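You operate a simulated robot arm through the tools that you are given. There is no shell and no other tool.

You are at the controls of a simulated two-armed robot. One attempt, no reset.

JOB
Charge the hand press from cup 24 and get it ready to pump.
Fine: ejector lever back up before you tip; cup back in its place, die slide in, release valve shut; nothing spilt. Set down upright: cup.

It is judged by the outcome, as a careful person would: the job done as asked, and still so three seconds after it is handed in. It fails if anything else is knocked over, pushed out of place, dropped, spilled or broken.

ROBOT AND FRAMES
Two 7-joint arms with fingered hands on one trunk that stands fixed in place. Base frame: the origin is at the foot of the trunk, x ahead of it, y to its left, z up. Lengths are in cm, angles in rad, forces in N, time in s.
The left shoulder is at [7.5, 12.5, 114.2], the right one opposite. With the tool pointing down near the work surface each hand reaches from about 44 to 82 cm from the base axis, measured 20 degrees to its own side. Payload 3.6 kg a hand.
The tool frame of a hand sits at the grasp point between the pads (the TCP): z along the fingers, y along the line on which they close. The tips reach 3 cm beyond it. Largest opening 10.4 cm; the body of the gripper starts 3.5 cm behind the TCP. The gripper is a hand of 4 fingers: y runs from the thumb to the fingers, the wrist lies at [-1.5, -10.4, -17.8] in the tool frame, and closing takes about 1.5 s.
Orientation is told as [roll, pitch, yaw] about the base's x, y, z axes, in that order, counted from this pose: with the fingers straight down and the wrist toward the robot, the tool's x, y and z point along [0, 1, 0], [1, 0, 0] and [0, 0, -1] of the base frame.

CONTROLS
- The arms move only by the tool step_arm. It takes "left_plan", "right_plan" or both (then of equal length, played together; a hand with none holds still); each is a list of rows, each a list of 3 entries, a list of its own where there are three numbers: the shift along the base's x, y, z in cm, then the turn, a rotation vector about the base's x, y, z in rad, then the opening, from 0 (shut) to 1 (fully open). In form: [[[dx, dy, dz], [ax, ay, az], gripper], ...]. A call has 1 to 20 rows; each row is the pose to reach, as a shift and turn from the pose commanded when the call began. Each row takes 0.2 s and may step no farther than 5 cm and 0.15 rad from the row before; otherwise, or with a gripper value out of range, the whole call is refused. Where a pose cannot be reached the arm comes as near as it can. A force on the tool above 40 N (or 10 N above the force at the start of the call, whichever is more), or a blocked arm, ends the call early, and 0.2 s more pass. The fingers move at their own pace (about 7.2 cm/s each) and stop on an object; they squeeze with about 32 N. The grip force told is the motor's: it shows also when the fingers shut on nothing. Time passes only in rows, and 0.2 s behind the last, so rows that repeat a pose let the fingers close. It gives the time, the measured TCP pose, the force on the tool (base axes), the opening and the grip force at its end, in the units of the frame above (readings bear some noise), with the torque about the TCP (base axes, N m) and any sound that the robot's microphone picked up.
- Cameras (640 x 400 px; columns grow to the right, rows downward): "scene" is now at [17.91, 4.91, 129.4]; the picture's right is [0.53, -0.85, 0.00], its down [-0.35, -0.22, -0.91] and it looks along [0.77, 0.49, -0.41] (base axes); focal length 214 px, centre (320, 200). "left" rides on the left gripper at [-6.1, -9.2, -13] in its tool frame; the picture's right is [-0.81, -0.27, 0.52], its down [0.53, -0.71, 0.46] and it looks along [0.24, 0.64, 0.72] (tool axes); focal length 275 px, centre (320, 200). "right" rides on the right gripper at [6.1, -9.2, -13] in its tool frame; the picture's right is [-0.81, 0.27, -0.52], its down [-0.53, -0.71, 0.46] and it looks along [-0.24, 0.64, 0.72] (tool axes); focal length 275 px, centre (320, 200). There is no depth. A picture from a camera that has moved, and an enlarged one, comes with that camera's place and axes in the base frame and with its lens.
- get_image(camera): a new picture of that camera. The clock stands still meanwhile.
- lift_body(by): slides the trunk up (or, below 0, down) by that many cm; the arms and the scene camera ride with it, the base frame stays. It gives what a move gives, with no picture.
- set_grasp(shape, hand): the hand has 4 fingers and takes this shape, open, in about a second: jaw (thumb against the fingers, like two jaws); tri (thumb and two fingers); tip (a fingertip pinch); poke (one finger out to press); point (the index stretched); flat (the hand flat); cup (the hand cupped); fist (a fist). The gripper value then closes the fingers along that shape, each until it touches; the sizes above hold for jaw. It gives what a move gives, with no picture.
- turn_head(pan, tilt): turns the head with the scene camera to pan (to the left, within 1.396 rad either way) and tilt (down, from -0.506 to 1.204), counted from straight ahead of the robot. It gives what a move gives.
- inspect(camera, box): a new picture of the part [left, top, right, bottom] of that camera's present view, enlarged. The clock stands still meanwhile.
- finish_job(): hands the job in; it is judged then, once.

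Places have to be worked out from the pictures, the camera data and where the tool is seen. Open the grippers and draw the arms clear of the work before you hand the job in, unless the task says otherwise.

The tools are called after "Request:" as a command line: name --argument value ..., lists and objects as JSON in quotes. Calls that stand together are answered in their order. step_arm: Moves the arms, as the interface text tells. Its arguments: {"type":"object","properties":{"left_plan":{"type":"array"},"right_plan":{"type":"array"}},"required":[]} The other tools are called the same way: lift_body (by) slides the trunk up or down; set_grasp (shape, hand) gives the hand a shape; turn_head (pan, tilt) turns the head that bears the scene camera; get_image (camera) takes a picture; inspect (camera, box) takes an enlarged picture of a part of a camera's view; finish_job () hands the job in.

At the start:

```text
time_s: 0.0
left_eef_pos: [33.6, 43.72, 126.0]
left_orientation: [0.0, -0.001, 0.0]
left_force: [0.2, 0.8, 1.3]
left_torque: [-0.02, -0.01, -0.01]
left_finger_gap: 10.37
left_gripper_force: 0.0
left_shape: jaw
right_eef_pos: [44.78, 7.51, 125.65]
right_orientation: [-0.001, -0.001, 0.001]
right_force: [0.3, 0.3, 0.4]
right_torque: [-0.02, 0.01, 0.0]
right_finger_gap: 10.37
right_gripper_force: 0.0
right_shape: jaw
trunk travel left (down, up): [-37.5, 16.1]
head pan, tilt: [0.564, 0.424]
```

scene: 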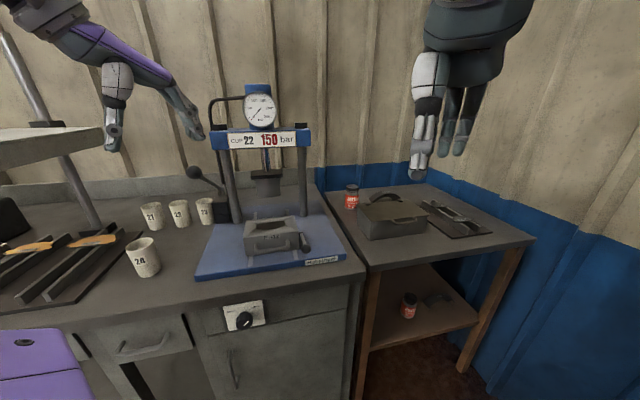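
right: 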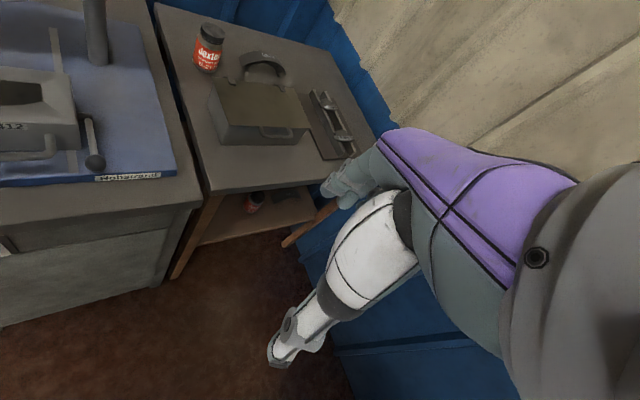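
left: 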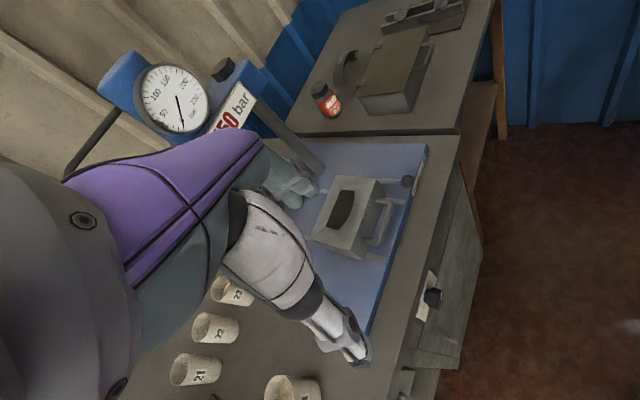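

I'll start by studying the scene closely: the press, the cups, the die block and the valve.

Request:
inspect --camera "scene" --box '[180, 70, 360, 290]'

Request:
inspect --camera "scene" --box '[100, 180, 260, 300]'

Request:
inspect --camera "scene" --box '[200, 270, 360, 370]'

Request:
inspect --camera "left" --box '[260, 120, 460, 320]'

Request:
inspect --camera "right" --box '[0, 0, 200, 200]'

```text
1.82 times, centred on (270, 180) of scene
camera zoom: at [17.91, 4.91, 129.4], right [0.53, -0.85, 0.0], down [-0.35, -0.22, -0.91], along [0.77, 0.49, -0.41], focal length 390 px, centre (411, 236)
```

zoom: 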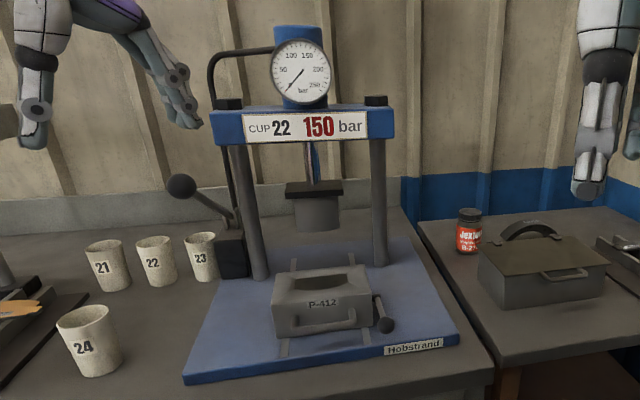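

```text
3.33 times, centred on (180, 240) of scene
camera zoom: at [17.91, 4.91, 129.4], right [0.53, -0.85, 0.0], down [-0.35, -0.22, -0.91], along [0.77, 0.49, -0.41], focal length 715 px, centre (787, 67)
```

zoom: 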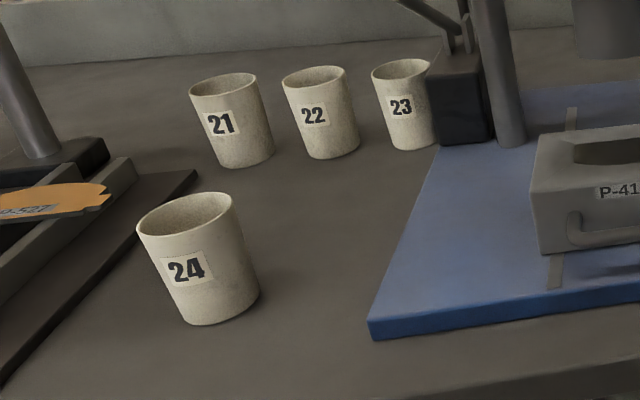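

```text
4.00 times, centred on (280, 320) of scene
camera zoom: at [17.91, 4.91, 129.4], right [0.53, -0.85, 0.0], down [-0.35, -0.22, -0.91], along [0.77, 0.49, -0.41], focal length 858 px, centre (480, -280)
```

zoom: 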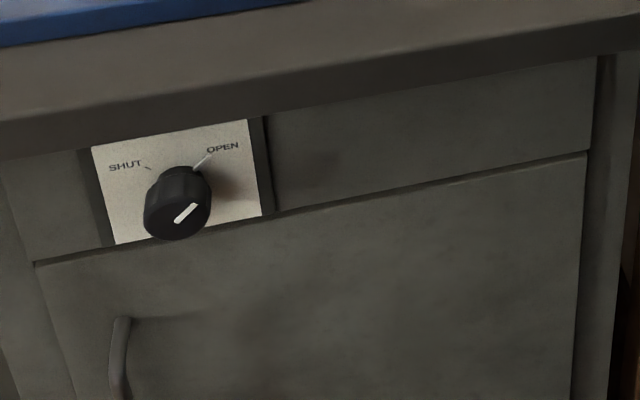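

```text
2.00 times, centred on (360, 220) of left
camera zoom: at [24.3, 37.57, 139.03], right [-0.27, -0.81, -0.52], down [-0.71, 0.53, -0.46], along [0.64, 0.24, -0.72], focal length 551 px, centre (240, 160)
```

zoom: 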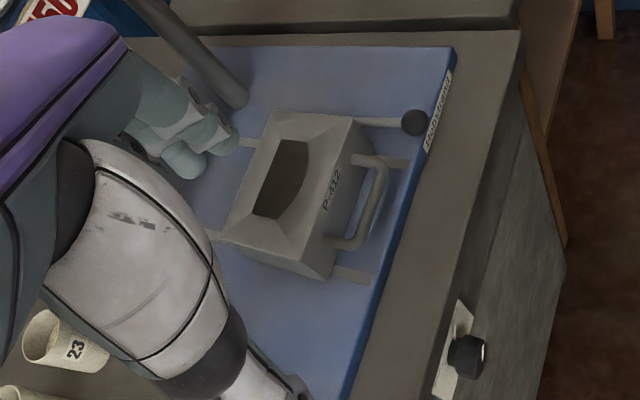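

```text
2.00 times, centred on (100, 100) of right
camera zoom: at [35.5, 13.68, 138.54], right [0.27, -0.81, 0.52], down [-0.71, -0.53, -0.46], along [0.64, -0.24, -0.72], focal length 551 px, centre (760, 400)
```

zoom: 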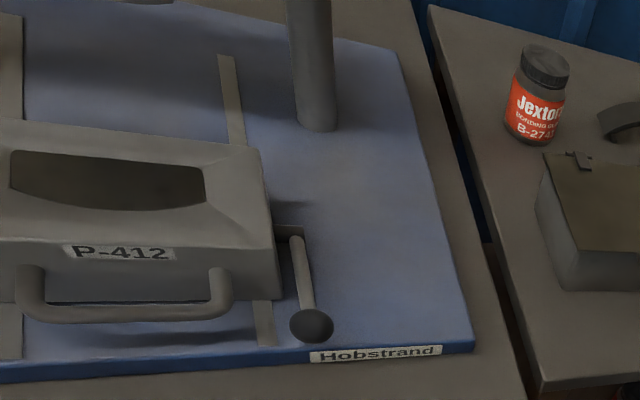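

The ball knob of the ejector lever triangulates to about [57, 34.6, 92.4] and the die cavity to about [57, 48, 95.5], and the press is turned about 45° to the left. I turn the head to see the cup and the left side better.

Request:
turn_head --pan 0.95 --tilt 0.7

Request:
get_image --camera "scene"

```text
time_s: 0.9
left_eef_pos: [33.61, 43.76, 126.01]
left_orientation: [0.0, 0.001, 0.001]
left_force: [-0.6, 0.9, 0.5]
left_torque: [-0.02, -0.01, 0.02]
left_finger_gap: 10.37
left_gripper_force: 0.0
left_shape: jaw
right_eef_pos: [44.71, 7.46, 125.71]
right_orientation: [0.0, -0.001, -0.002]
right_force: [-0.7, 0.0, -0.3]
right_torque: [0.01, 0.0, 0.01]
right_finger_gap: 10.38
right_gripper_force: 0.1
right_shape: jaw
trunk travel left (down, up): [-37.5, 16.1]
head pan, tilt: [0.949, 0.7]
```

```text
taken
camera scene: at [15.06, 6.88, 126.95], right [0.81, -0.58, 0.0], down [-0.38, -0.52, -0.77], along [0.45, 0.62, -0.64], focal length 214 px, centre (320, 200)
```

scene: 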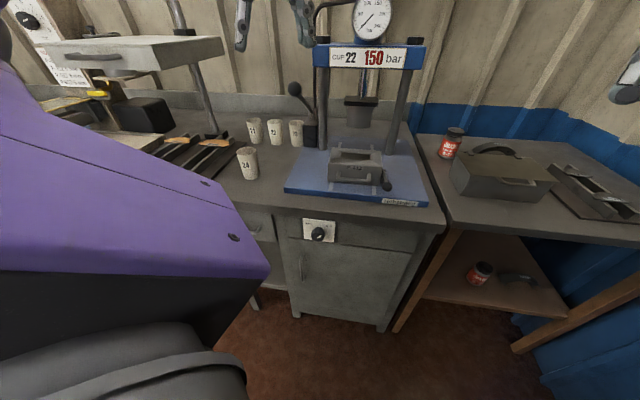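

The whole bench is visible now. I zoom in on the details: cups, die, valve and the wall notes.

Request:
inspect --camera "scene" --box '[220, 100, 340, 190]'

Request:
inspect --camera "scene" --box '[280, 130, 440, 230]'

Request:
inspect --camera "scene" --box '[0, 0, 120, 100]'

Request:
inspect --camera "scene" --box '[270, 200, 380, 270]'

Request:
inspect --camera "scene" --box '[280, 0, 440, 130]'

```text
4.44 times, centred on (280, 145) of scene
camera zoom: at [15.06, 6.88, 126.95], right [0.81, -0.58, 0.0], down [-0.38, -0.52, -0.77], along [0.45, 0.62, -0.64], focal length 953 px, centre (498, 444)
```

zoom: 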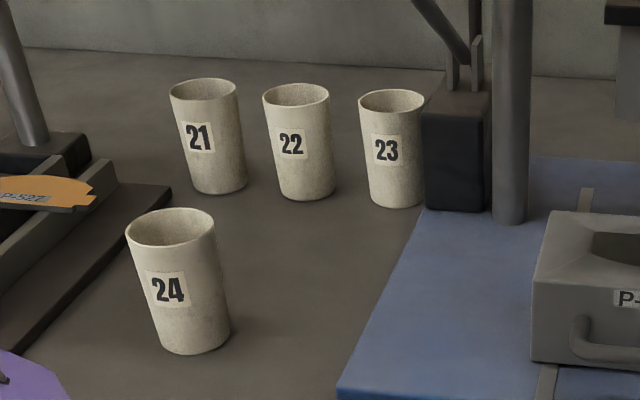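

```text
4.00 times, centred on (360, 180) of scene
camera zoom: at [15.06, 6.88, 126.95], right [0.81, -0.58, 0.0], down [-0.38, -0.52, -0.77], along [0.45, 0.62, -0.64], focal length 858 px, centre (160, 280)
```

zoom: 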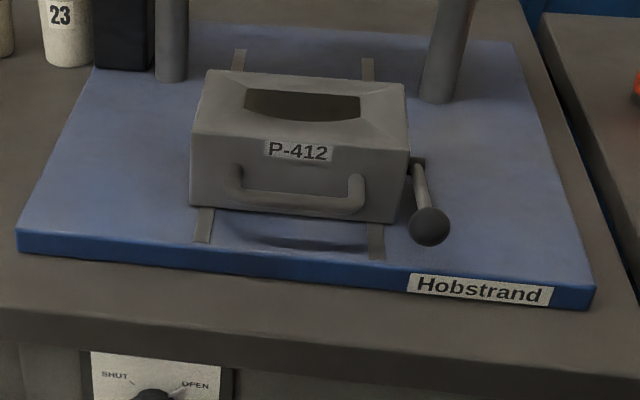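

```text
4.00 times, centred on (60, 50) of scene
camera zoom: at [15.06, 6.88, 126.95], right [0.81, -0.58, 0.0], down [-0.38, -0.52, -0.77], along [0.45, 0.62, -0.64], focal length 858 px, centre (1360, 800)
```

zoom: 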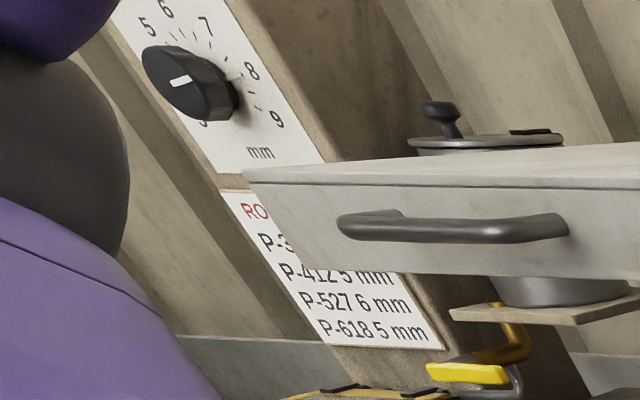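

```text
5.71 times, centred on (325, 235) of scene
camera zoom: at [15.06, 6.88, 126.95], right [0.81, -0.58, 0.0], down [-0.38, -0.52, -0.77], along [0.45, 0.62, -0.64], focal length 1226 px, centre (291, 0)
```

zoom: 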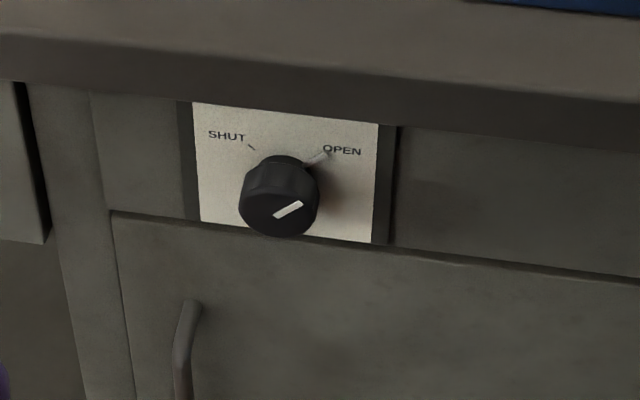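

```text
3.08 times, centred on (360, 65) of scene
camera zoom: at [15.06, 6.88, 126.95], right [0.81, -0.58, 0.0], down [-0.38, -0.52, -0.77], along [0.45, 0.62, -0.64], focal length 660 px, centre (197, 615)
```

zoom: 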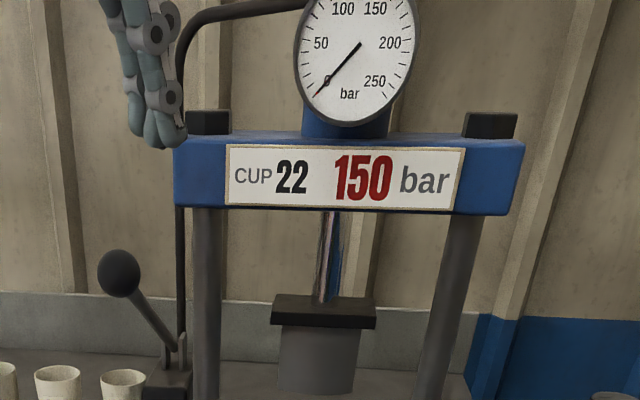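

Estimates so far: bench top is about 83 and base plate top about 85. The lever ball is at [57, 34.6, 92.4] with its pivot near [62, 39.8, 93.5], cup 24 is near [32.5, 72], and the valve knob is near [39.7, 42.4, 77]. The right hand is the natural one for the lever, so I swing it to a safe spot in front of the ball, with fingers closed and pointing into the press.

Request:
step_arm --right_plan '[[[0.39, 1.54, -1.97], [0.1138, -0.0483, -0.0483], 0.5], [[0.78, 3.08, -3.95], [0.2275, -0.0966, -0.0966], 0], [[1.18, 4.62, -5.92], [0.3413, -0.1449, -0.1449], 0], [[1.57, 6.15, -7.89], [0.4551, -0.1932, -0.1932], 0], [[1.96, 7.69, -9.87], [0.5688, -0.2415, -0.2415], 0], [[2.35, 9.23, -11.84], [0.6826, -0.2898, -0.2898], 0], [[2.75, 10.77, -13.81], [0.7964, -0.3382, -0.3382], 0], [[3.14, 12.31, -15.78], [0.9102, -0.3865, -0.3865], 0], [[3.53, 13.85, -17.76], [1.0239, -0.4348, -0.4348], 0], [[3.92, 15.38, -19.73], [1.1377, -0.4831, -0.4831], 0], [[4.32, 16.92, -21.7], [1.2515, -0.5314, -0.5314], 0], [[4.71, 18.46, -23.68], [1.3652, -0.5797, -0.5797], 0], [[5.1, 20, -25.65], [1.479, -0.628, -0.628], 0]]'

Request:
turn_head --pan 0.7 --tilt 0.6

Request:
get_image --camera "scene"

Request:
get_image --camera "right"

Request:
get_image --camera "left"

```text
time_s: 3.7
left_eef_pos: [33.61, 43.63, 126.03]
left_orientation: [0.001, 0.0, 0.001]
left_force: [-0.5, 0.8, 0.0]
left_torque: [0.03, -0.03, 0.02]
left_finger_gap: 10.39
left_gripper_force: 0.1
left_shape: jaw
right_eef_pos: [50.52, 23.67, 101.99]
right_orientation: [1.573, 0.003, -0.805]
right_force: [-0.5, -0.3, -0.7]
right_torque: [0.0, 0.02, -0.01]
right_finger_gap: 0.0
right_gripper_force: 32.2
right_shape: jaw
right hand out of reach, approached as far as the arm can: row 13
trunk travel left (down, up): [-37.5, 16.1]
head pan, tilt: [0.949, 0.7]
```

```text
time_s: 4.4
left_eef_pos: [33.59, 43.66, 126.22]
left_orientation: [0.001, -0.001, 0.0]
left_force: [-0.2, -0.7, 0.5]
left_torque: [-0.01, -0.01, 0.03]
left_finger_gap: 10.38
left_gripper_force: 0.0
left_shape: jaw
right_eef_pos: [50.41, 23.84, 101.94]
right_orientation: [1.571, 0.001, -0.803]
right_force: [0.1, 0.1, 0.7]
right_torque: [0.04, 0.03, 0.0]
right_finger_gap: 0.01
right_gripper_force: 32.3
right_shape: jaw
trunk travel left (down, up): [-37.5, 16.1]
head pan, tilt: [0.7, 0.6]
```

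```text
taken
camera scene: at [16.87, 5.67, 127.81], right [0.64, -0.76, 0.0], down [-0.43, -0.36, -0.82], along [0.63, 0.53, -0.57], focal length 214 px, centre (320, 200)
```

scene: 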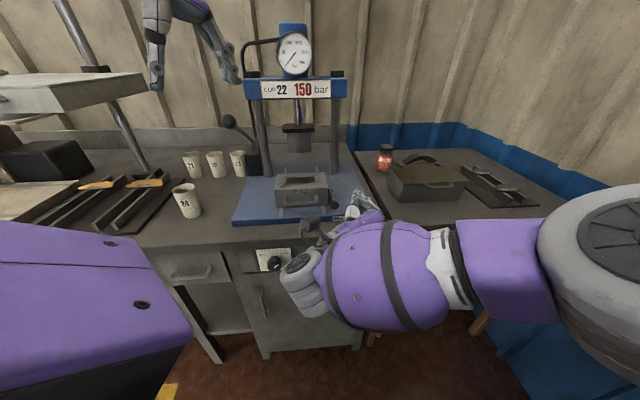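

```text
taken
camera right: at [34.73, 21.35, 107.89], right [-0.18, -0.56, -0.81], down [-0.17, 0.83, -0.53], along [0.97, 0.04, -0.25], focal length 275 px, centre (320, 200)
```

right: 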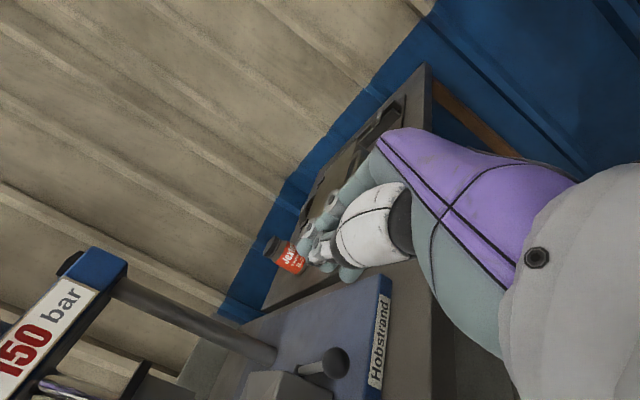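

```text
taken
camera left: at [24.31, 37.56, 139.03], right [-0.27, -0.81, -0.52], down [-0.71, 0.53, -0.46], along [0.64, 0.24, -0.72], focal length 275 px, centre (320, 200)
```

left: 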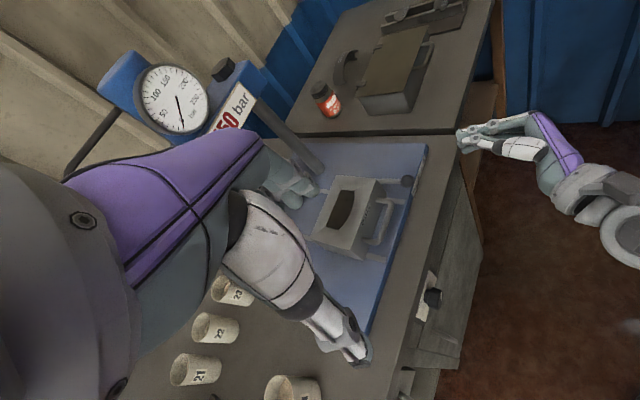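

The right arm can't quite cross over to the ball, so the left hand will do the lever. I bring the right hand back up and out of the way, then turn its camera toward the press as a second eye.

Request:
step_arm --right_plan '[[[-0.39, -1.54, 1.97], [-0.1138, 0.0483, 0.0483], 0], [[-0.78, -3.08, 3.95], [-0.2275, 0.0966, 0.0966], 0], [[-1.18, -4.62, 5.92], [-0.3413, 0.1449, 0.1449], 0], [[-1.57, -6.15, 7.89], [-0.4551, 0.1932, 0.1932], 0], [[-1.96, -7.69, 9.87], [-0.5688, 0.2415, 0.2415], 0], [[-2.35, -9.23, 11.84], [-0.6826, 0.2898, 0.2898], 0], [[-2.75, -10.77, 13.81], [-0.7964, 0.3382, 0.3382], 0], [[-3.14, -12.31, 15.78], [-0.9102, 0.3865, 0.3865], 0], [[-3.53, -13.85, 17.76], [-1.0239, 0.4348, 0.4348], 0], [[-3.92, -15.38, 19.73], [-1.1377, 0.4831, 0.4831], 0], [[-4.32, -16.92, 21.7], [-1.2515, 0.5314, 0.5314], 0], [[-4.71, -18.46, 23.68], [-1.3652, 0.5797, 0.5797], 0], [[-5.1, -20, 25.65], [-1.479, 0.628, 0.628], 0]]'

Request:
step_arm --right_plan '[[[0, -0.5, 0.5], [0, 0, 0.14], 0], [[0, -1, 1], [0, 0, 0.28], 0], [[0, -1.5, 1.5], [0, 0, 0.42], 0], [[0, -2, 2], [0, 0, 0.56], 0], [[0, -2.5, 2.5], [0, 0, 0.7], 0], [[0, -3, 3], [0, 0, 0.84], 0], [[0, -3.5, 3.5], [0, 0, 0.95], 0]]'

Request:
get_image --camera "right"

```text
time_s: 7.2
left_eef_pos: [33.6, 43.63, 126.04]
left_orientation: [0.001, 0.0, -0.001]
left_force: [-0.3, -0.9, -0.3]
left_torque: [-0.01, -0.03, 0.01]
left_finger_gap: 10.37
left_gripper_force: 0.0
left_shape: jaw
right_eef_pos: [45.49, 3.99, 127.71]
right_orientation: [-0.002, 0.002, 0.001]
right_force: [-0.3, 0.0, 0.0]
right_torque: [0.05, -0.01, 0.0]
right_finger_gap: 0.01
right_gripper_force: 32.3
right_shape: jaw
trunk travel left (down, up): [-37.5, 16.1]
head pan, tilt: [0.7, 0.6]
```

```text
time_s: 8.8
left_eef_pos: [33.55, 43.61, 126.11]
left_orientation: [0.0, 0.0, -0.001]
left_force: [-0.2, -0.9, 0.2]
left_torque: [-0.01, -0.01, 0.02]
left_finger_gap: 10.37
left_gripper_force: 0.1
left_shape: jaw
right_eef_pos: [45.51, 0.33, 131.12]
right_orientation: [-0.001, -0.003, 0.953]
right_force: [-0.3, -0.4, 0.5]
right_torque: [0.01, -0.04, 0.03]
right_finger_gap: 0.02
right_gripper_force: 32.6
right_shape: jaw
trunk travel left (down, up): [-37.5, 16.1]
head pan, tilt: [0.7, 0.6]
```

```text
taken
camera right: at [35.1, -3.63, 144.03], right [0.82, -0.25, 0.52], down [0.02, -0.89, -0.46], along [0.57, 0.38, -0.72], focal length 275 px, centre (320, 200)
```

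right: 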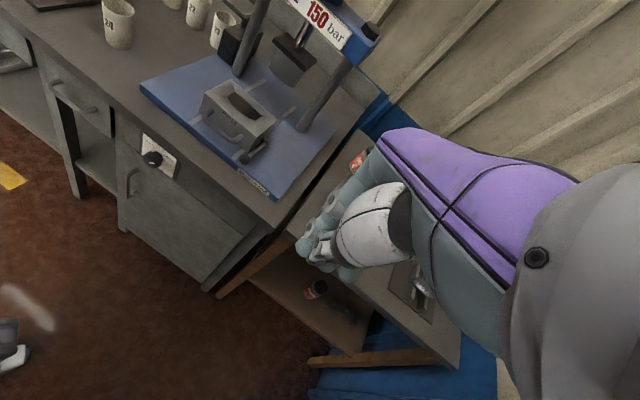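

This view shows the press, valve and cup 24 from the right. I zoom in to fix positions more exactly.

Request:
inspect --camera "right" --box '[130, 60, 350, 200]'

Request:
inspect --camera "right" --box '[60, 0, 260, 120]'

Request:
inspect --camera "scene" --box '[150, 140, 370, 280]'

Request:
inspect --camera "left" --box '[300, 130, 480, 340]'

```text
2.86 times, centred on (240, 130) of right
camera zoom: at [35.1, -3.63, 144.03], right [0.82, -0.25, 0.52], down [0.02, -0.89, -0.46], along [0.57, 0.38, -0.72], focal length 786 px, centre (549, 400)
```

zoom: 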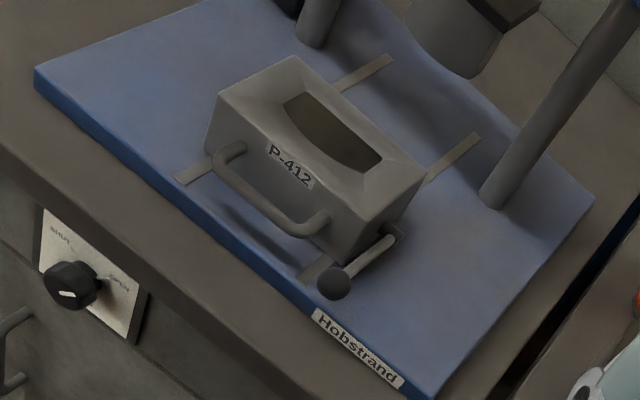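

```text
3.20 times, centred on (160, 60) of right
camera zoom: at [35.1, -3.63, 144.03], right [0.82, -0.25, 0.52], down [0.02, -0.89, -0.46], along [0.57, 0.38, -0.72], focal length 881 px, centre (832, 648)
```

zoom: 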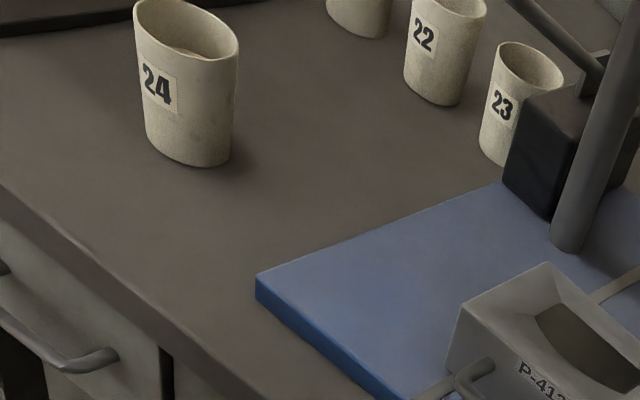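

```text
2.86 times, centred on (260, 210) of scene
camera zoom: at [16.88, 5.67, 127.81], right [0.64, -0.76, 0.0], down [-0.43, -0.36, -0.83], along [0.63, 0.53, -0.56], focal length 613 px, centre (491, 171)
```

zoom: 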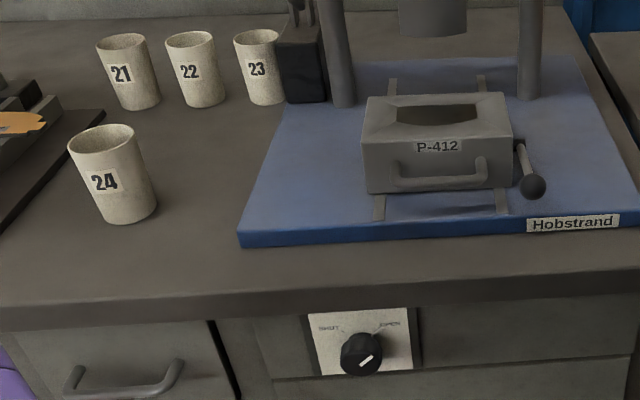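

```text
1.90 times, centred on (390, 235) of left
camera zoom: at [24.32, 37.56, 139.03], right [-0.28, -0.81, -0.52], down [-0.71, 0.53, -0.46], along [0.64, 0.24, -0.72], focal length 524 px, centre (187, 133)
```

zoom: 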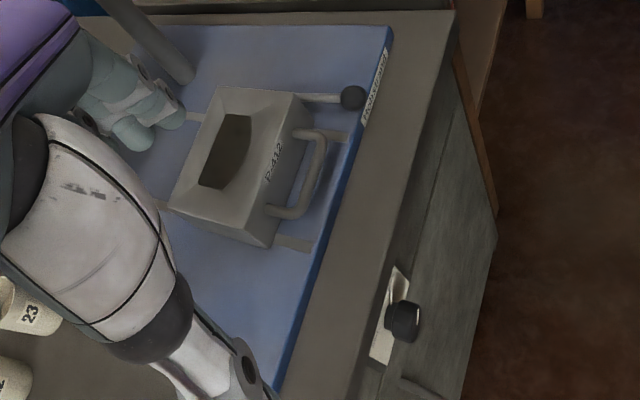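

Triangulation now gives the ball at about [57.4, 34.5, 92], the die front top edge at z ≈ 95, the cavity centre at about [57.8, 48.6, 94.5] and the press axis at about 45°. I bring the left hand, fingers closed, palm down and pointing into the press, to a spot in front of the lever ball.

Request:
step_arm --left_plan '[[[1.39, -1.47, -2.17], [0.0512, -0.1235, 0.0512], 0.6], [[2.78, -2.94, -4.34], [0.1023, -0.2471, 0.1023], 0.3], [[4.18, -4.41, -6.51], [0.1535, -0.3706, 0.1535], 0], [[5.57, -5.88, -8.68], [0.2047, -0.4941, 0.2047], 0], [[6.96, -7.35, -10.85], [0.2558, -0.6177, 0.2558], 0], [[8.35, -8.83, -13.02], [0.307, -0.7412, 0.307], 0], [[9.74, -10.3, -15.19], [0.3582, -0.8647, 0.3582], 0], [[11.13, -11.77, -17.36], [0.4093, -0.9883, 0.4093], 0], [[12.53, -13.24, -19.53], [0.4605, -1.1118, 0.4605], 0], [[13.92, -14.71, -21.7], [0.5117, -1.2353, 0.5117], 0], [[15.31, -16.18, -23.87], [0.5628, -1.3589, 0.5628], 0], [[16.7, -17.65, -26.04], [0.614, -1.4824, 0.614], 0]]'

Request:
get_image --camera "right"

Request:
get_image --camera "scene"

Request:
get_image --camera "left"

```text
time_s: 11.4
left_eef_pos: [50.3, 25.91, 99.99]
left_orientation: [2.175, -1.57, -1.39]
left_force: [0.3, 0.0, -1.0]
left_torque: [-0.01, 0.0, 0.02]
left_finger_gap: 0.02
left_gripper_force: 31.3
left_shape: jaw
left hand out of reach, approached as far as the arm can: row 5, 6, 7, 8, 9
right_eef_pos: [45.48, 0.26, 131.03]
right_orientation: [0.002, -0.001, 0.95]
right_force: [0.3, 0.3, 0.3]
right_torque: [0.04, 0.01, 0.0]
right_finger_gap: 0.0
right_gripper_force: 31.7
right_shape: jaw
trunk travel left (down, up): [-37.5, 16.1]
head pan, tilt: [0.7, 0.6]
```

```text
taken
camera right: at [35.15, -3.61, 144.01], right [0.82, -0.25, 0.52], down [0.02, -0.89, -0.46], along [0.57, 0.38, -0.72], focal length 275 px, centre (320, 200)
```

right: 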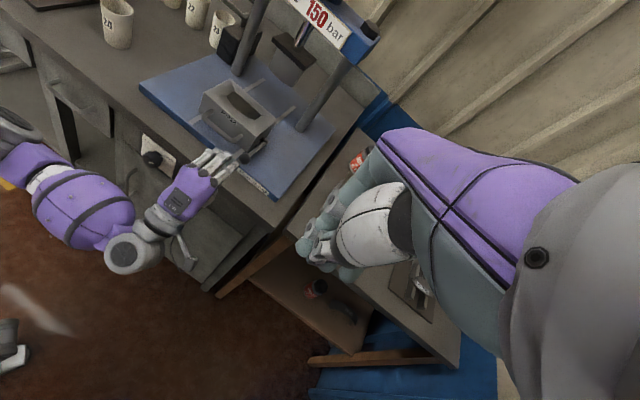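

```text
taken
camera scene: at [16.91, 5.65, 127.8], right [0.64, -0.77, 0.0], down [-0.43, -0.36, -0.82], along [0.63, 0.53, -0.57], focal length 214 px, centre (320, 200)
```

scene: 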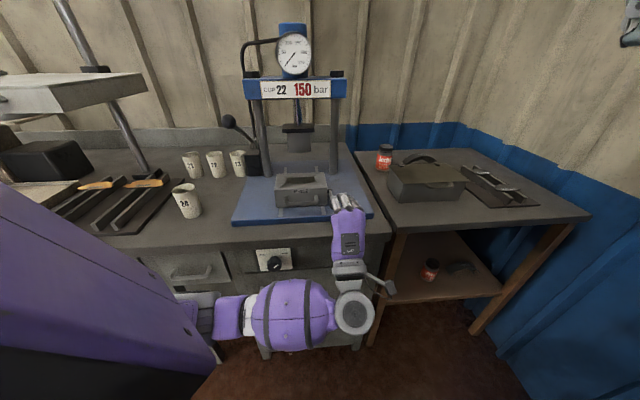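

```text
taken
camera left: at [45.31, 12.38, 90.66], right [0.94, -0.21, -0.28], down [-0.06, 0.7, -0.71], along [0.34, 0.68, 0.65], focal length 275 px, centre (320, 200)
```

left: 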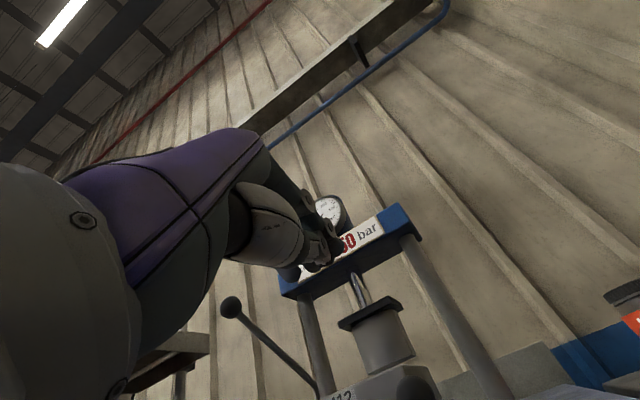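

The left hand is in position in front of the lever. I look closer at the fingers against the ball.

Request:
inspect --camera "right" --box '[150, 80, 310, 230]'

Request:
inspect --camera "scene" --box '[260, 150, 400, 260]'

```text
2.67 times, centred on (230, 155) of right
camera zoom: at [35.15, -3.61, 144.01], right [0.82, -0.25, 0.52], down [0.02, -0.89, -0.46], along [0.57, 0.38, -0.72], focal length 734 px, centre (560, 320)
```

zoom: 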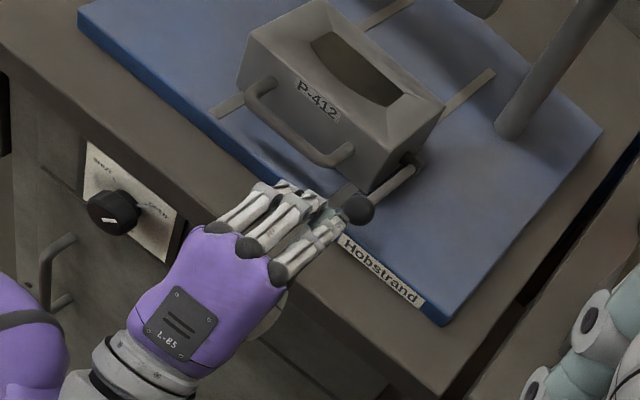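

```text
3.64 times, centred on (330, 205) of scene
camera zoom: at [16.91, 5.65, 127.8], right [0.64, -0.77, 0.0], down [-0.43, -0.36, -0.82], along [0.63, 0.53, -0.57], focal length 780 px, centre (284, 182)
```

zoom: 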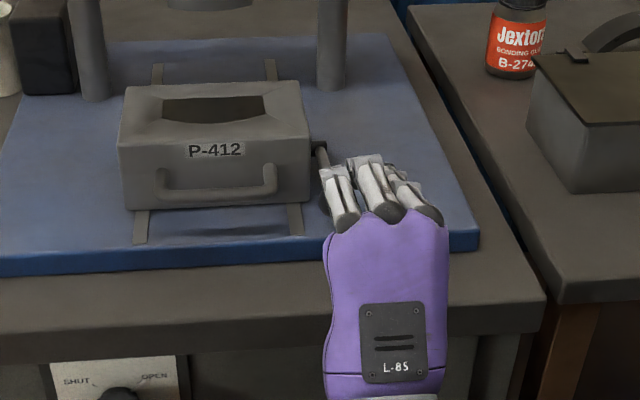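

The three fingers together are about 7 cm wide, so I offset the hand to the right so only the leftmost finger lifts the ball and the die isn't touched. I lower to z ≈ 88.5 in front of the bench and look again.

Request:
step_arm --left_plan '[[[0.5, -0.1, -2.5], [0, 0, 0], 0], [[1.0, -0.2, -5], [0, 0, 0], 0], [[1.5, -0.3, -7.5], [0, 0, 0], 0], [[2.0, -0.4, -10], [0, 0, 0], 0], [[2.8, 0.4, -11.5], [0, 0, 0], 0], [[3.6, 1.2, -11.5], [0, 0, 0], 0]]'

Request:
inspect --camera "right" --box '[150, 80, 310, 230]'

Request:
inspect --camera "scene" --box '[260, 150, 400, 260]'

Request:
get_image --camera "left"

```text
time_s: 12.8
left_eef_pos: [53.97, 27.15, 88.61]
left_orientation: [-2.136, -1.571, 2.922]
left_force: [-0.1, 0.6, -0.2]
left_torque: [0.01, -0.02, 0.01]
left_finger_gap: 0.01
left_gripper_force: 31.9
left_shape: jaw
right_eef_pos: [45.55, 0.37, 131.13]
right_orientation: [-0.001, 0.0, 0.95]
right_force: [-0.3, -0.3, -0.5]
right_torque: [0.02, -0.02, -0.03]
right_finger_gap: 0.0
right_gripper_force: 31.5
right_shape: jaw
trunk travel left (down, up): [-37.5, 16.1]
head pan, tilt: [0.7, 0.6]
```

```text
2.67 times, centred on (230, 155) of right
camera zoom: at [35.09, -3.57, 144.03], right [0.82, -0.25, 0.52], down [0.02, -0.89, -0.46], along [0.57, 0.38, -0.72], focal length 734 px, centre (560, 320)
```

zoom: 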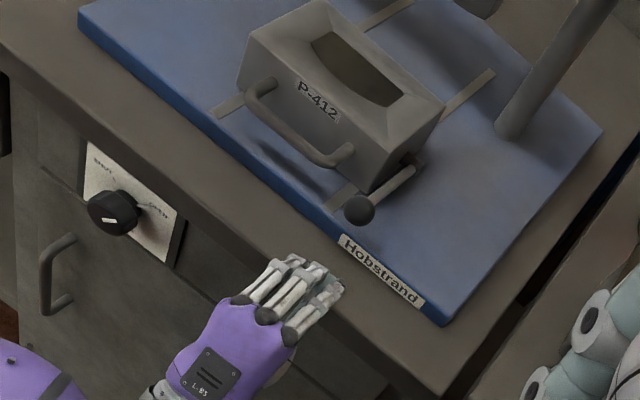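

```text
3.64 times, centred on (330, 205) of scene
camera zoom: at [16.87, 5.68, 127.81], right [0.64, -0.76, 0.0], down [-0.43, -0.36, -0.83], along [0.63, 0.53, -0.56], focal length 780 px, centre (284, 182)
```

zoom: 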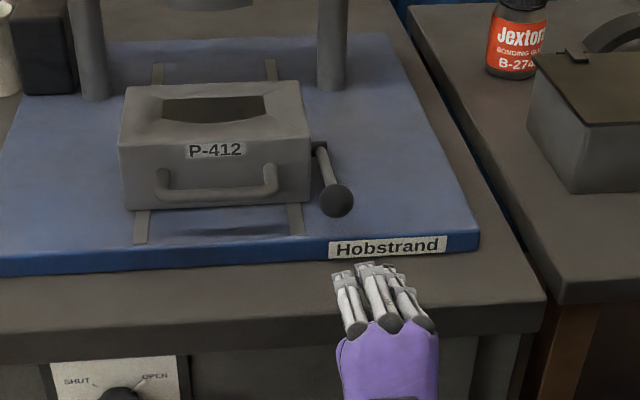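

```text
taken
camera left: at [48.88, 13.67, 79.24], right [0.94, -0.21, -0.27], down [-0.05, 0.7, -0.71], along [0.34, 0.68, 0.64], focal length 275 px, centre (320, 200)
```

left: 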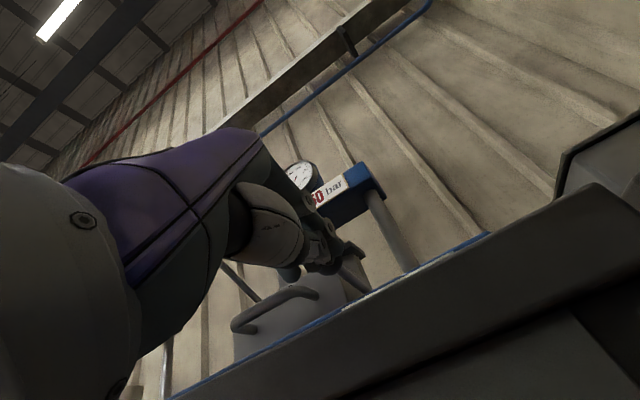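

The closed jaw is a wide wedge, awkward under the ball. I try the "point" shape to get one slim finger.

Request:
set_grasp --shape "point" --hand "left"

Request:
inspect --camera "right" --box '[150, 80, 310, 230]'

Request:
inspect --camera "scene" --box '[260, 150, 400, 260]'

Request:
inspect --camera "left" --box '[200, 120, 440, 320]'

```text
time_s: 13.7
left_eef_pos: [53.89, 27.31, 88.47]
left_orientation: [-2.666, -1.57, -2.831]
left_force: [-0.8, 0.3, 0.1]
left_torque: [0.01, -0.02, 0.01]
left_finger_gap: 0.01
left_gripper_force: 0.1
left_shape: point
right_eef_pos: [45.5, 0.33, 131.17]
right_orientation: [0.0, 0.001, 0.95]
right_force: [-0.8, 0.5, 0.0]
right_torque: [0.0, 0.0, -0.04]
right_finger_gap: 0.03
right_gripper_force: 32.2
right_shape: jaw
trunk travel left (down, up): [-37.5, 16.1]
head pan, tilt: [0.7, 0.6]
```

```text
2.67 times, centred on (230, 155) of right
camera zoom: at [35.09, -3.57, 144.03], right [0.82, -0.25, 0.52], down [0.02, -0.89, -0.46], along [0.57, 0.38, -0.72], focal length 734 px, centre (560, 320)
```

zoom: 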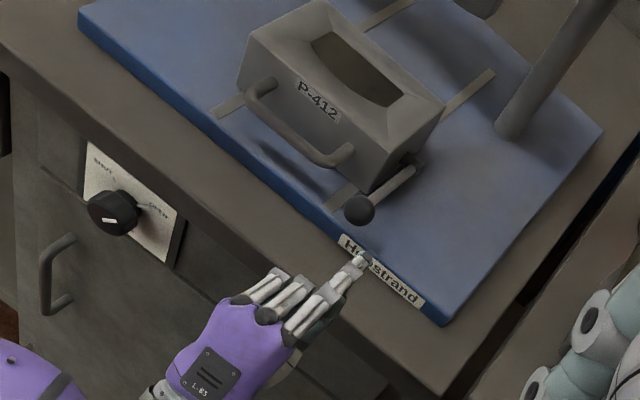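

```text
3.64 times, centred on (330, 205) of scene
camera zoom: at [16.87, 5.67, 127.81], right [0.64, -0.76, 0.0], down [-0.43, -0.36, -0.83], along [0.63, 0.53, -0.56], focal length 780 px, centre (284, 182)
```

zoom: 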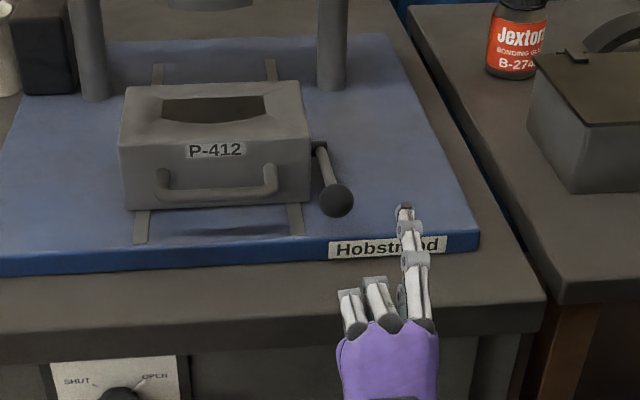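

```text
2.00 times, centred on (320, 220) of left
camera zoom: at [48.87, 13.67, 79.26], right [0.94, -0.21, -0.27], down [-0.05, 0.7, -0.71], along [0.34, 0.68, 0.64], focal length 551 px, centre (320, 160)
```

zoom: 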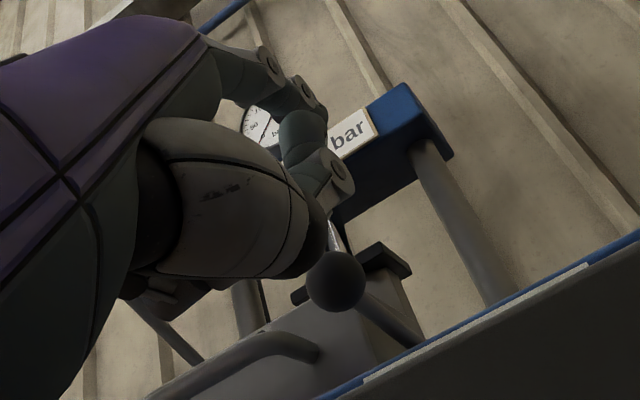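

Now the index (rightmost finger) is stretched. I zoom in tighter to find exactly where its tip is relative to the ball.

Request:
inspect --camera "right" --box '[210, 130, 270, 170]'

Request:
inspect --camera "scene" --box '[320, 190, 380, 230]'

```text
10.00 times, centred on (240, 150) of right
camera zoom: at [35.09, -3.57, 144.03], right [0.82, -0.25, 0.52], down [0.02, -0.89, -0.46], along [0.57, 0.38, -0.72], focal length 2753 px, centre (1120, 700)
```

zoom: 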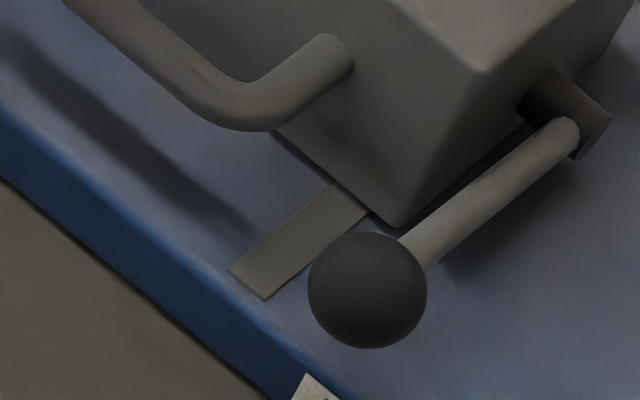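

```text
10.00 times, centred on (350, 210) of scene
camera zoom: at [16.87, 5.67, 127.81], right [0.64, -0.76, 0.0], down [-0.43, -0.36, -0.83], along [0.63, 0.53, -0.56], focal length 2145 px, centre (20, 100)
```

zoom: 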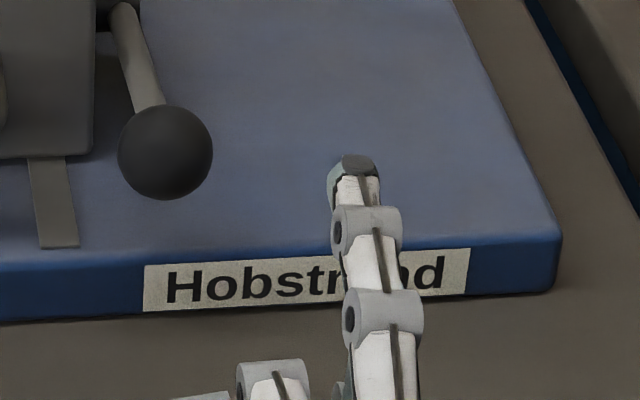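

Request:
inspect --camera "right" --box '[200, 150, 280, 200]'

Request:
inspect --camera "left" --box '[280, 150, 400, 290]'

```text
8.00 times, centred on (240, 175) of right
camera zoom: at [35.09, -3.57, 144.03], right [0.82, -0.25, 0.52], down [0.02, -0.89, -0.46], along [0.57, 0.38, -0.72], focal length 2202 px, centre (960, 400)
```

zoom: 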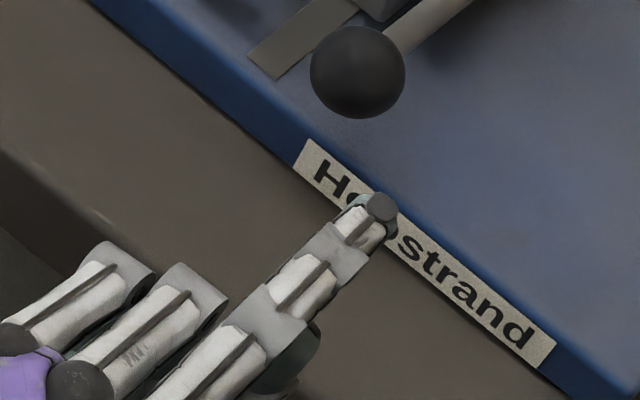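

```text
2.86 times, centred on (340, 220) of left
camera zoom: at [48.87, 13.67, 79.26], right [0.94, -0.21, -0.27], down [-0.05, 0.7, -0.71], along [0.34, 0.68, 0.64], focal length 786 px, centre (263, 143)
```

zoom: 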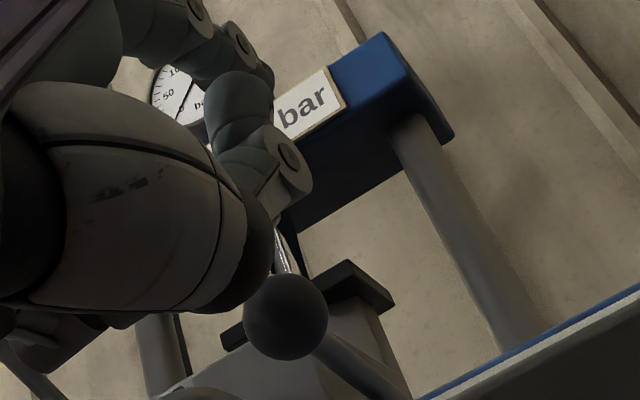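

The stretched index tip sits about 7.6 cm out on the finger side of the TCP. So I roll the hand thumb-side right, which puts the index to the left at ball height with the hand clear of the die, and raise it for now.

Request:
step_arm --left_plan '[[[-0.5, -0.9, 1.0], [-0.1091, -0.0736, -0.0251], 0], [[-1, -1.7, 2.0], [-0.2181, -0.1471, -0.0502], 0], [[-1.5, -2.4, 3.0], [-0.3272, -0.2207, -0.0753], 0], [[-2, -3.0, 4.0], [-0.4362, -0.2942, -0.1004], 0], [[-2, -3.5, 5.0], [-0.5453, -0.3678, -0.1255], 0], [[-2, -4.0, 6.0], [-0.6544, -0.4414, -0.1506], 0], [[-1.5, -4.4, 7.0], [-0.7634, -0.5149, -0.1757], 0], [[-1, -4.6, 8.0], [-0.8725, -0.5885, -0.2008], 0], [[-0.5, -4.8, 8.0], [-0.9815, -0.662, -0.2259], 0], [[0, -5.0, 8.0], [-1.0906, -0.7356, -0.251], 0], [[0.2, -5.1, 8.0], [-1.1997, -0.8091, -0.2761], 0], [[0.3, -5.2, 8.0], [-1.3087, -0.8827, -0.3012], 0]]'

Request:
inspect --camera "right" --box '[150, 80, 310, 230]'

Request:
inspect --camera "scene" --box '[260, 150, 400, 260]'

Request:
get_image --camera "left"

```text
time_s: 16.3
left_eef_pos: [54.13, 22.13, 96.65]
left_orientation: [-1.574, 0.002, 1.971]
left_force: [-0.6, 0.7, 0.0]
left_torque: [0.03, -0.03, 0.01]
left_finger_gap: 0.0
left_gripper_force: 0.2
left_shape: point
right_eef_pos: [45.39, 0.25, 131.14]
right_orientation: [-0.001, -0.001, 0.948]
right_force: [0.7, -0.6, 0.5]
right_torque: [-0.03, -0.02, -0.04]
right_finger_gap: 0.01
right_gripper_force: 32.3
right_shape: jaw
trunk travel left (down, up): [-37.5, 16.1]
head pan, tilt: [0.7, 0.6]
```

```text
2.67 times, centred on (230, 155) of right
camera zoom: at [35.08, -3.59, 144.03], right [0.82, -0.25, 0.52], down [0.02, -0.89, -0.46], along [0.57, 0.38, -0.72], focal length 734 px, centre (560, 320)
```

zoom: 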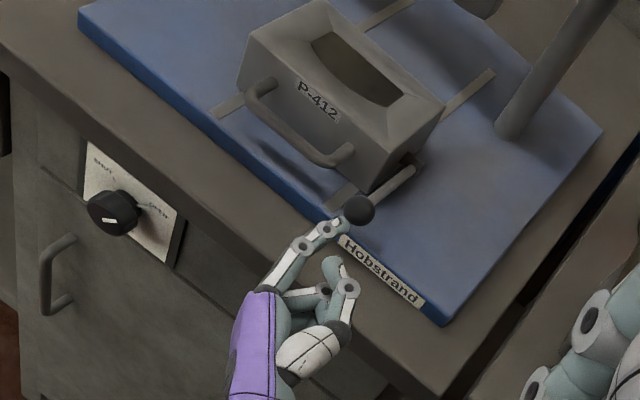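

```text
3.64 times, centred on (330, 205) of scene
camera zoom: at [16.86, 5.66, 127.81], right [0.64, -0.76, 0.0], down [-0.43, -0.36, -0.83], along [0.63, 0.53, -0.56], focal length 780 px, centre (284, 182)
```

zoom: 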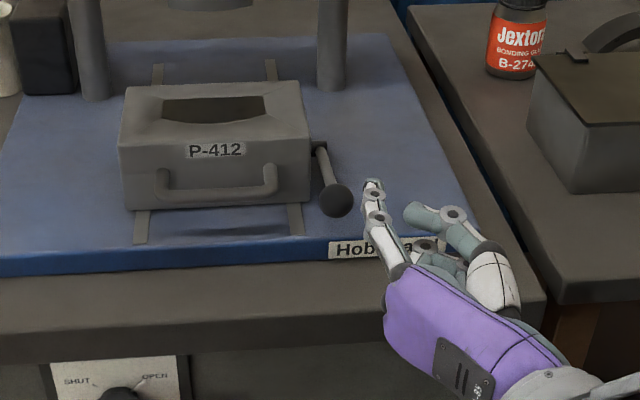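

```text
taken
camera left: at [45.64, 8.52, 102.6], right [0.58, -0.05, 0.81], down [0.7, -0.48, -0.53], along [0.42, 0.88, -0.24], focal length 275 px, centre (320, 200)
```

left: 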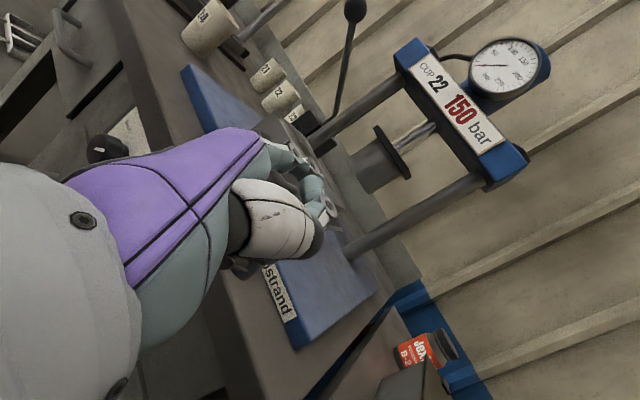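

The index tip is now at about [53.4, 28.8, 98] and points along the press axis. To keep the other fingers clear of the bench, I roll the hand 25° more so the index hangs lower, then come down until the tip is below ball height but still in front of it.

Request:
step_arm --left_plan '[[[-0.3, 0.2, 0], [-0.1339, -0.0568, 0], 0], [[-0.6, 0.5, 0], [-0.2677, -0.1137, 0], 0], [[-0.9, 0.7, -0.3], [-0.4016, -0.1705, 0], 0], [[-0.9, 0.7, -2], [-0.4016, -0.1705, 0], 0], [[-0.9, 0.7, -4], [-0.4016, -0.1705, 0], 0], [[-0.9, 0.7, -5.5], [-0.4016, -0.1705, 0], 0], [[-0.9, 0.7, -6.2], [-0.4016, -0.1705, 0], 0]]'

Request:
inspect --camera "right" --box '[190, 130, 270, 190]'

Request:
inspect --camera "scene" --box '[300, 180, 400, 240]'

Request:
inspect --camera "left" --box '[160, 100, 360, 300]'

```text
time_s: 17.9
left_eef_pos: [53.26, 22.73, 90.3]
left_orientation: [-1.57, 0.436, 1.973]
left_force: [0.5, -0.1, 0.3]
left_torque: [0.0, 0.02, 0.02]
left_finger_gap: 0.0
left_gripper_force: 0.1
left_shape: point
right_eef_pos: [45.59, 0.28, 131.05]
right_orientation: [-0.001, 0.0, 0.95]
right_force: [0.6, -0.8, 0.1]
right_torque: [0.01, 0.02, 0.04]
right_finger_gap: 0.0
right_gripper_force: 31.9
right_shape: jaw
trunk travel left (down, up): [-37.5, 16.1]
head pan, tilt: [0.7, 0.6]
```

```text
6.67 times, centred on (230, 160) of right
camera zoom: at [35.09, -3.58, 144.03], right [0.82, -0.25, 0.52], down [0.02, -0.89, -0.46], along [0.57, 0.38, -0.72], focal length 1835 px, centre (920, 467)
```

zoom: 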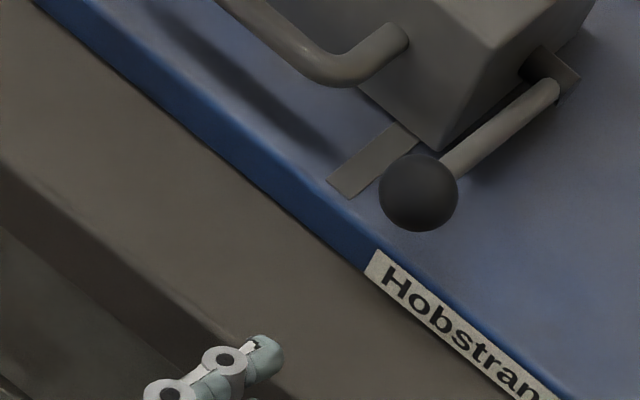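

```text
6.40 times, centred on (350, 210) of scene
camera zoom: at [16.87, 5.67, 127.81], right [0.64, -0.76, 0.0], down [-0.43, -0.36, -0.83], along [0.63, 0.53, -0.56], focal length 1373 px, centre (128, 136)
```

zoom: 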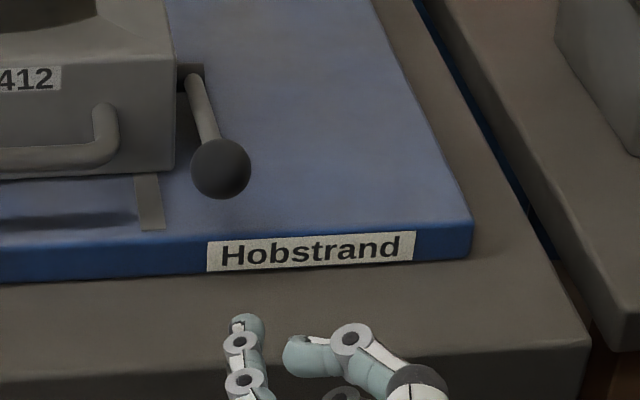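

```text
2.00 times, centred on (260, 200) of left
camera zoom: at [43.42, 12.35, 99.61], right [0.44, 0.29, 0.85], down [0.76, -0.62, -0.18], along [0.48, 0.73, -0.49], focal length 551 px, centre (440, 200)
```

zoom: 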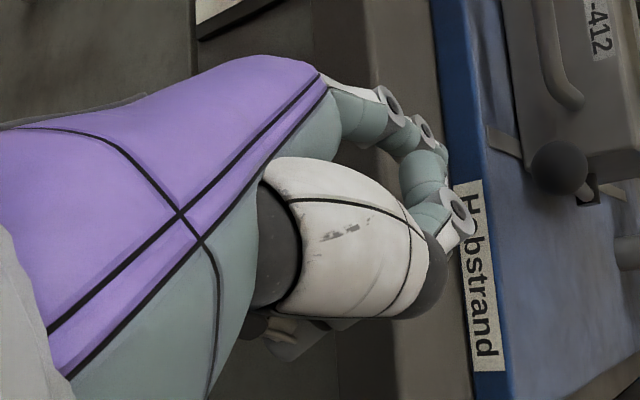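

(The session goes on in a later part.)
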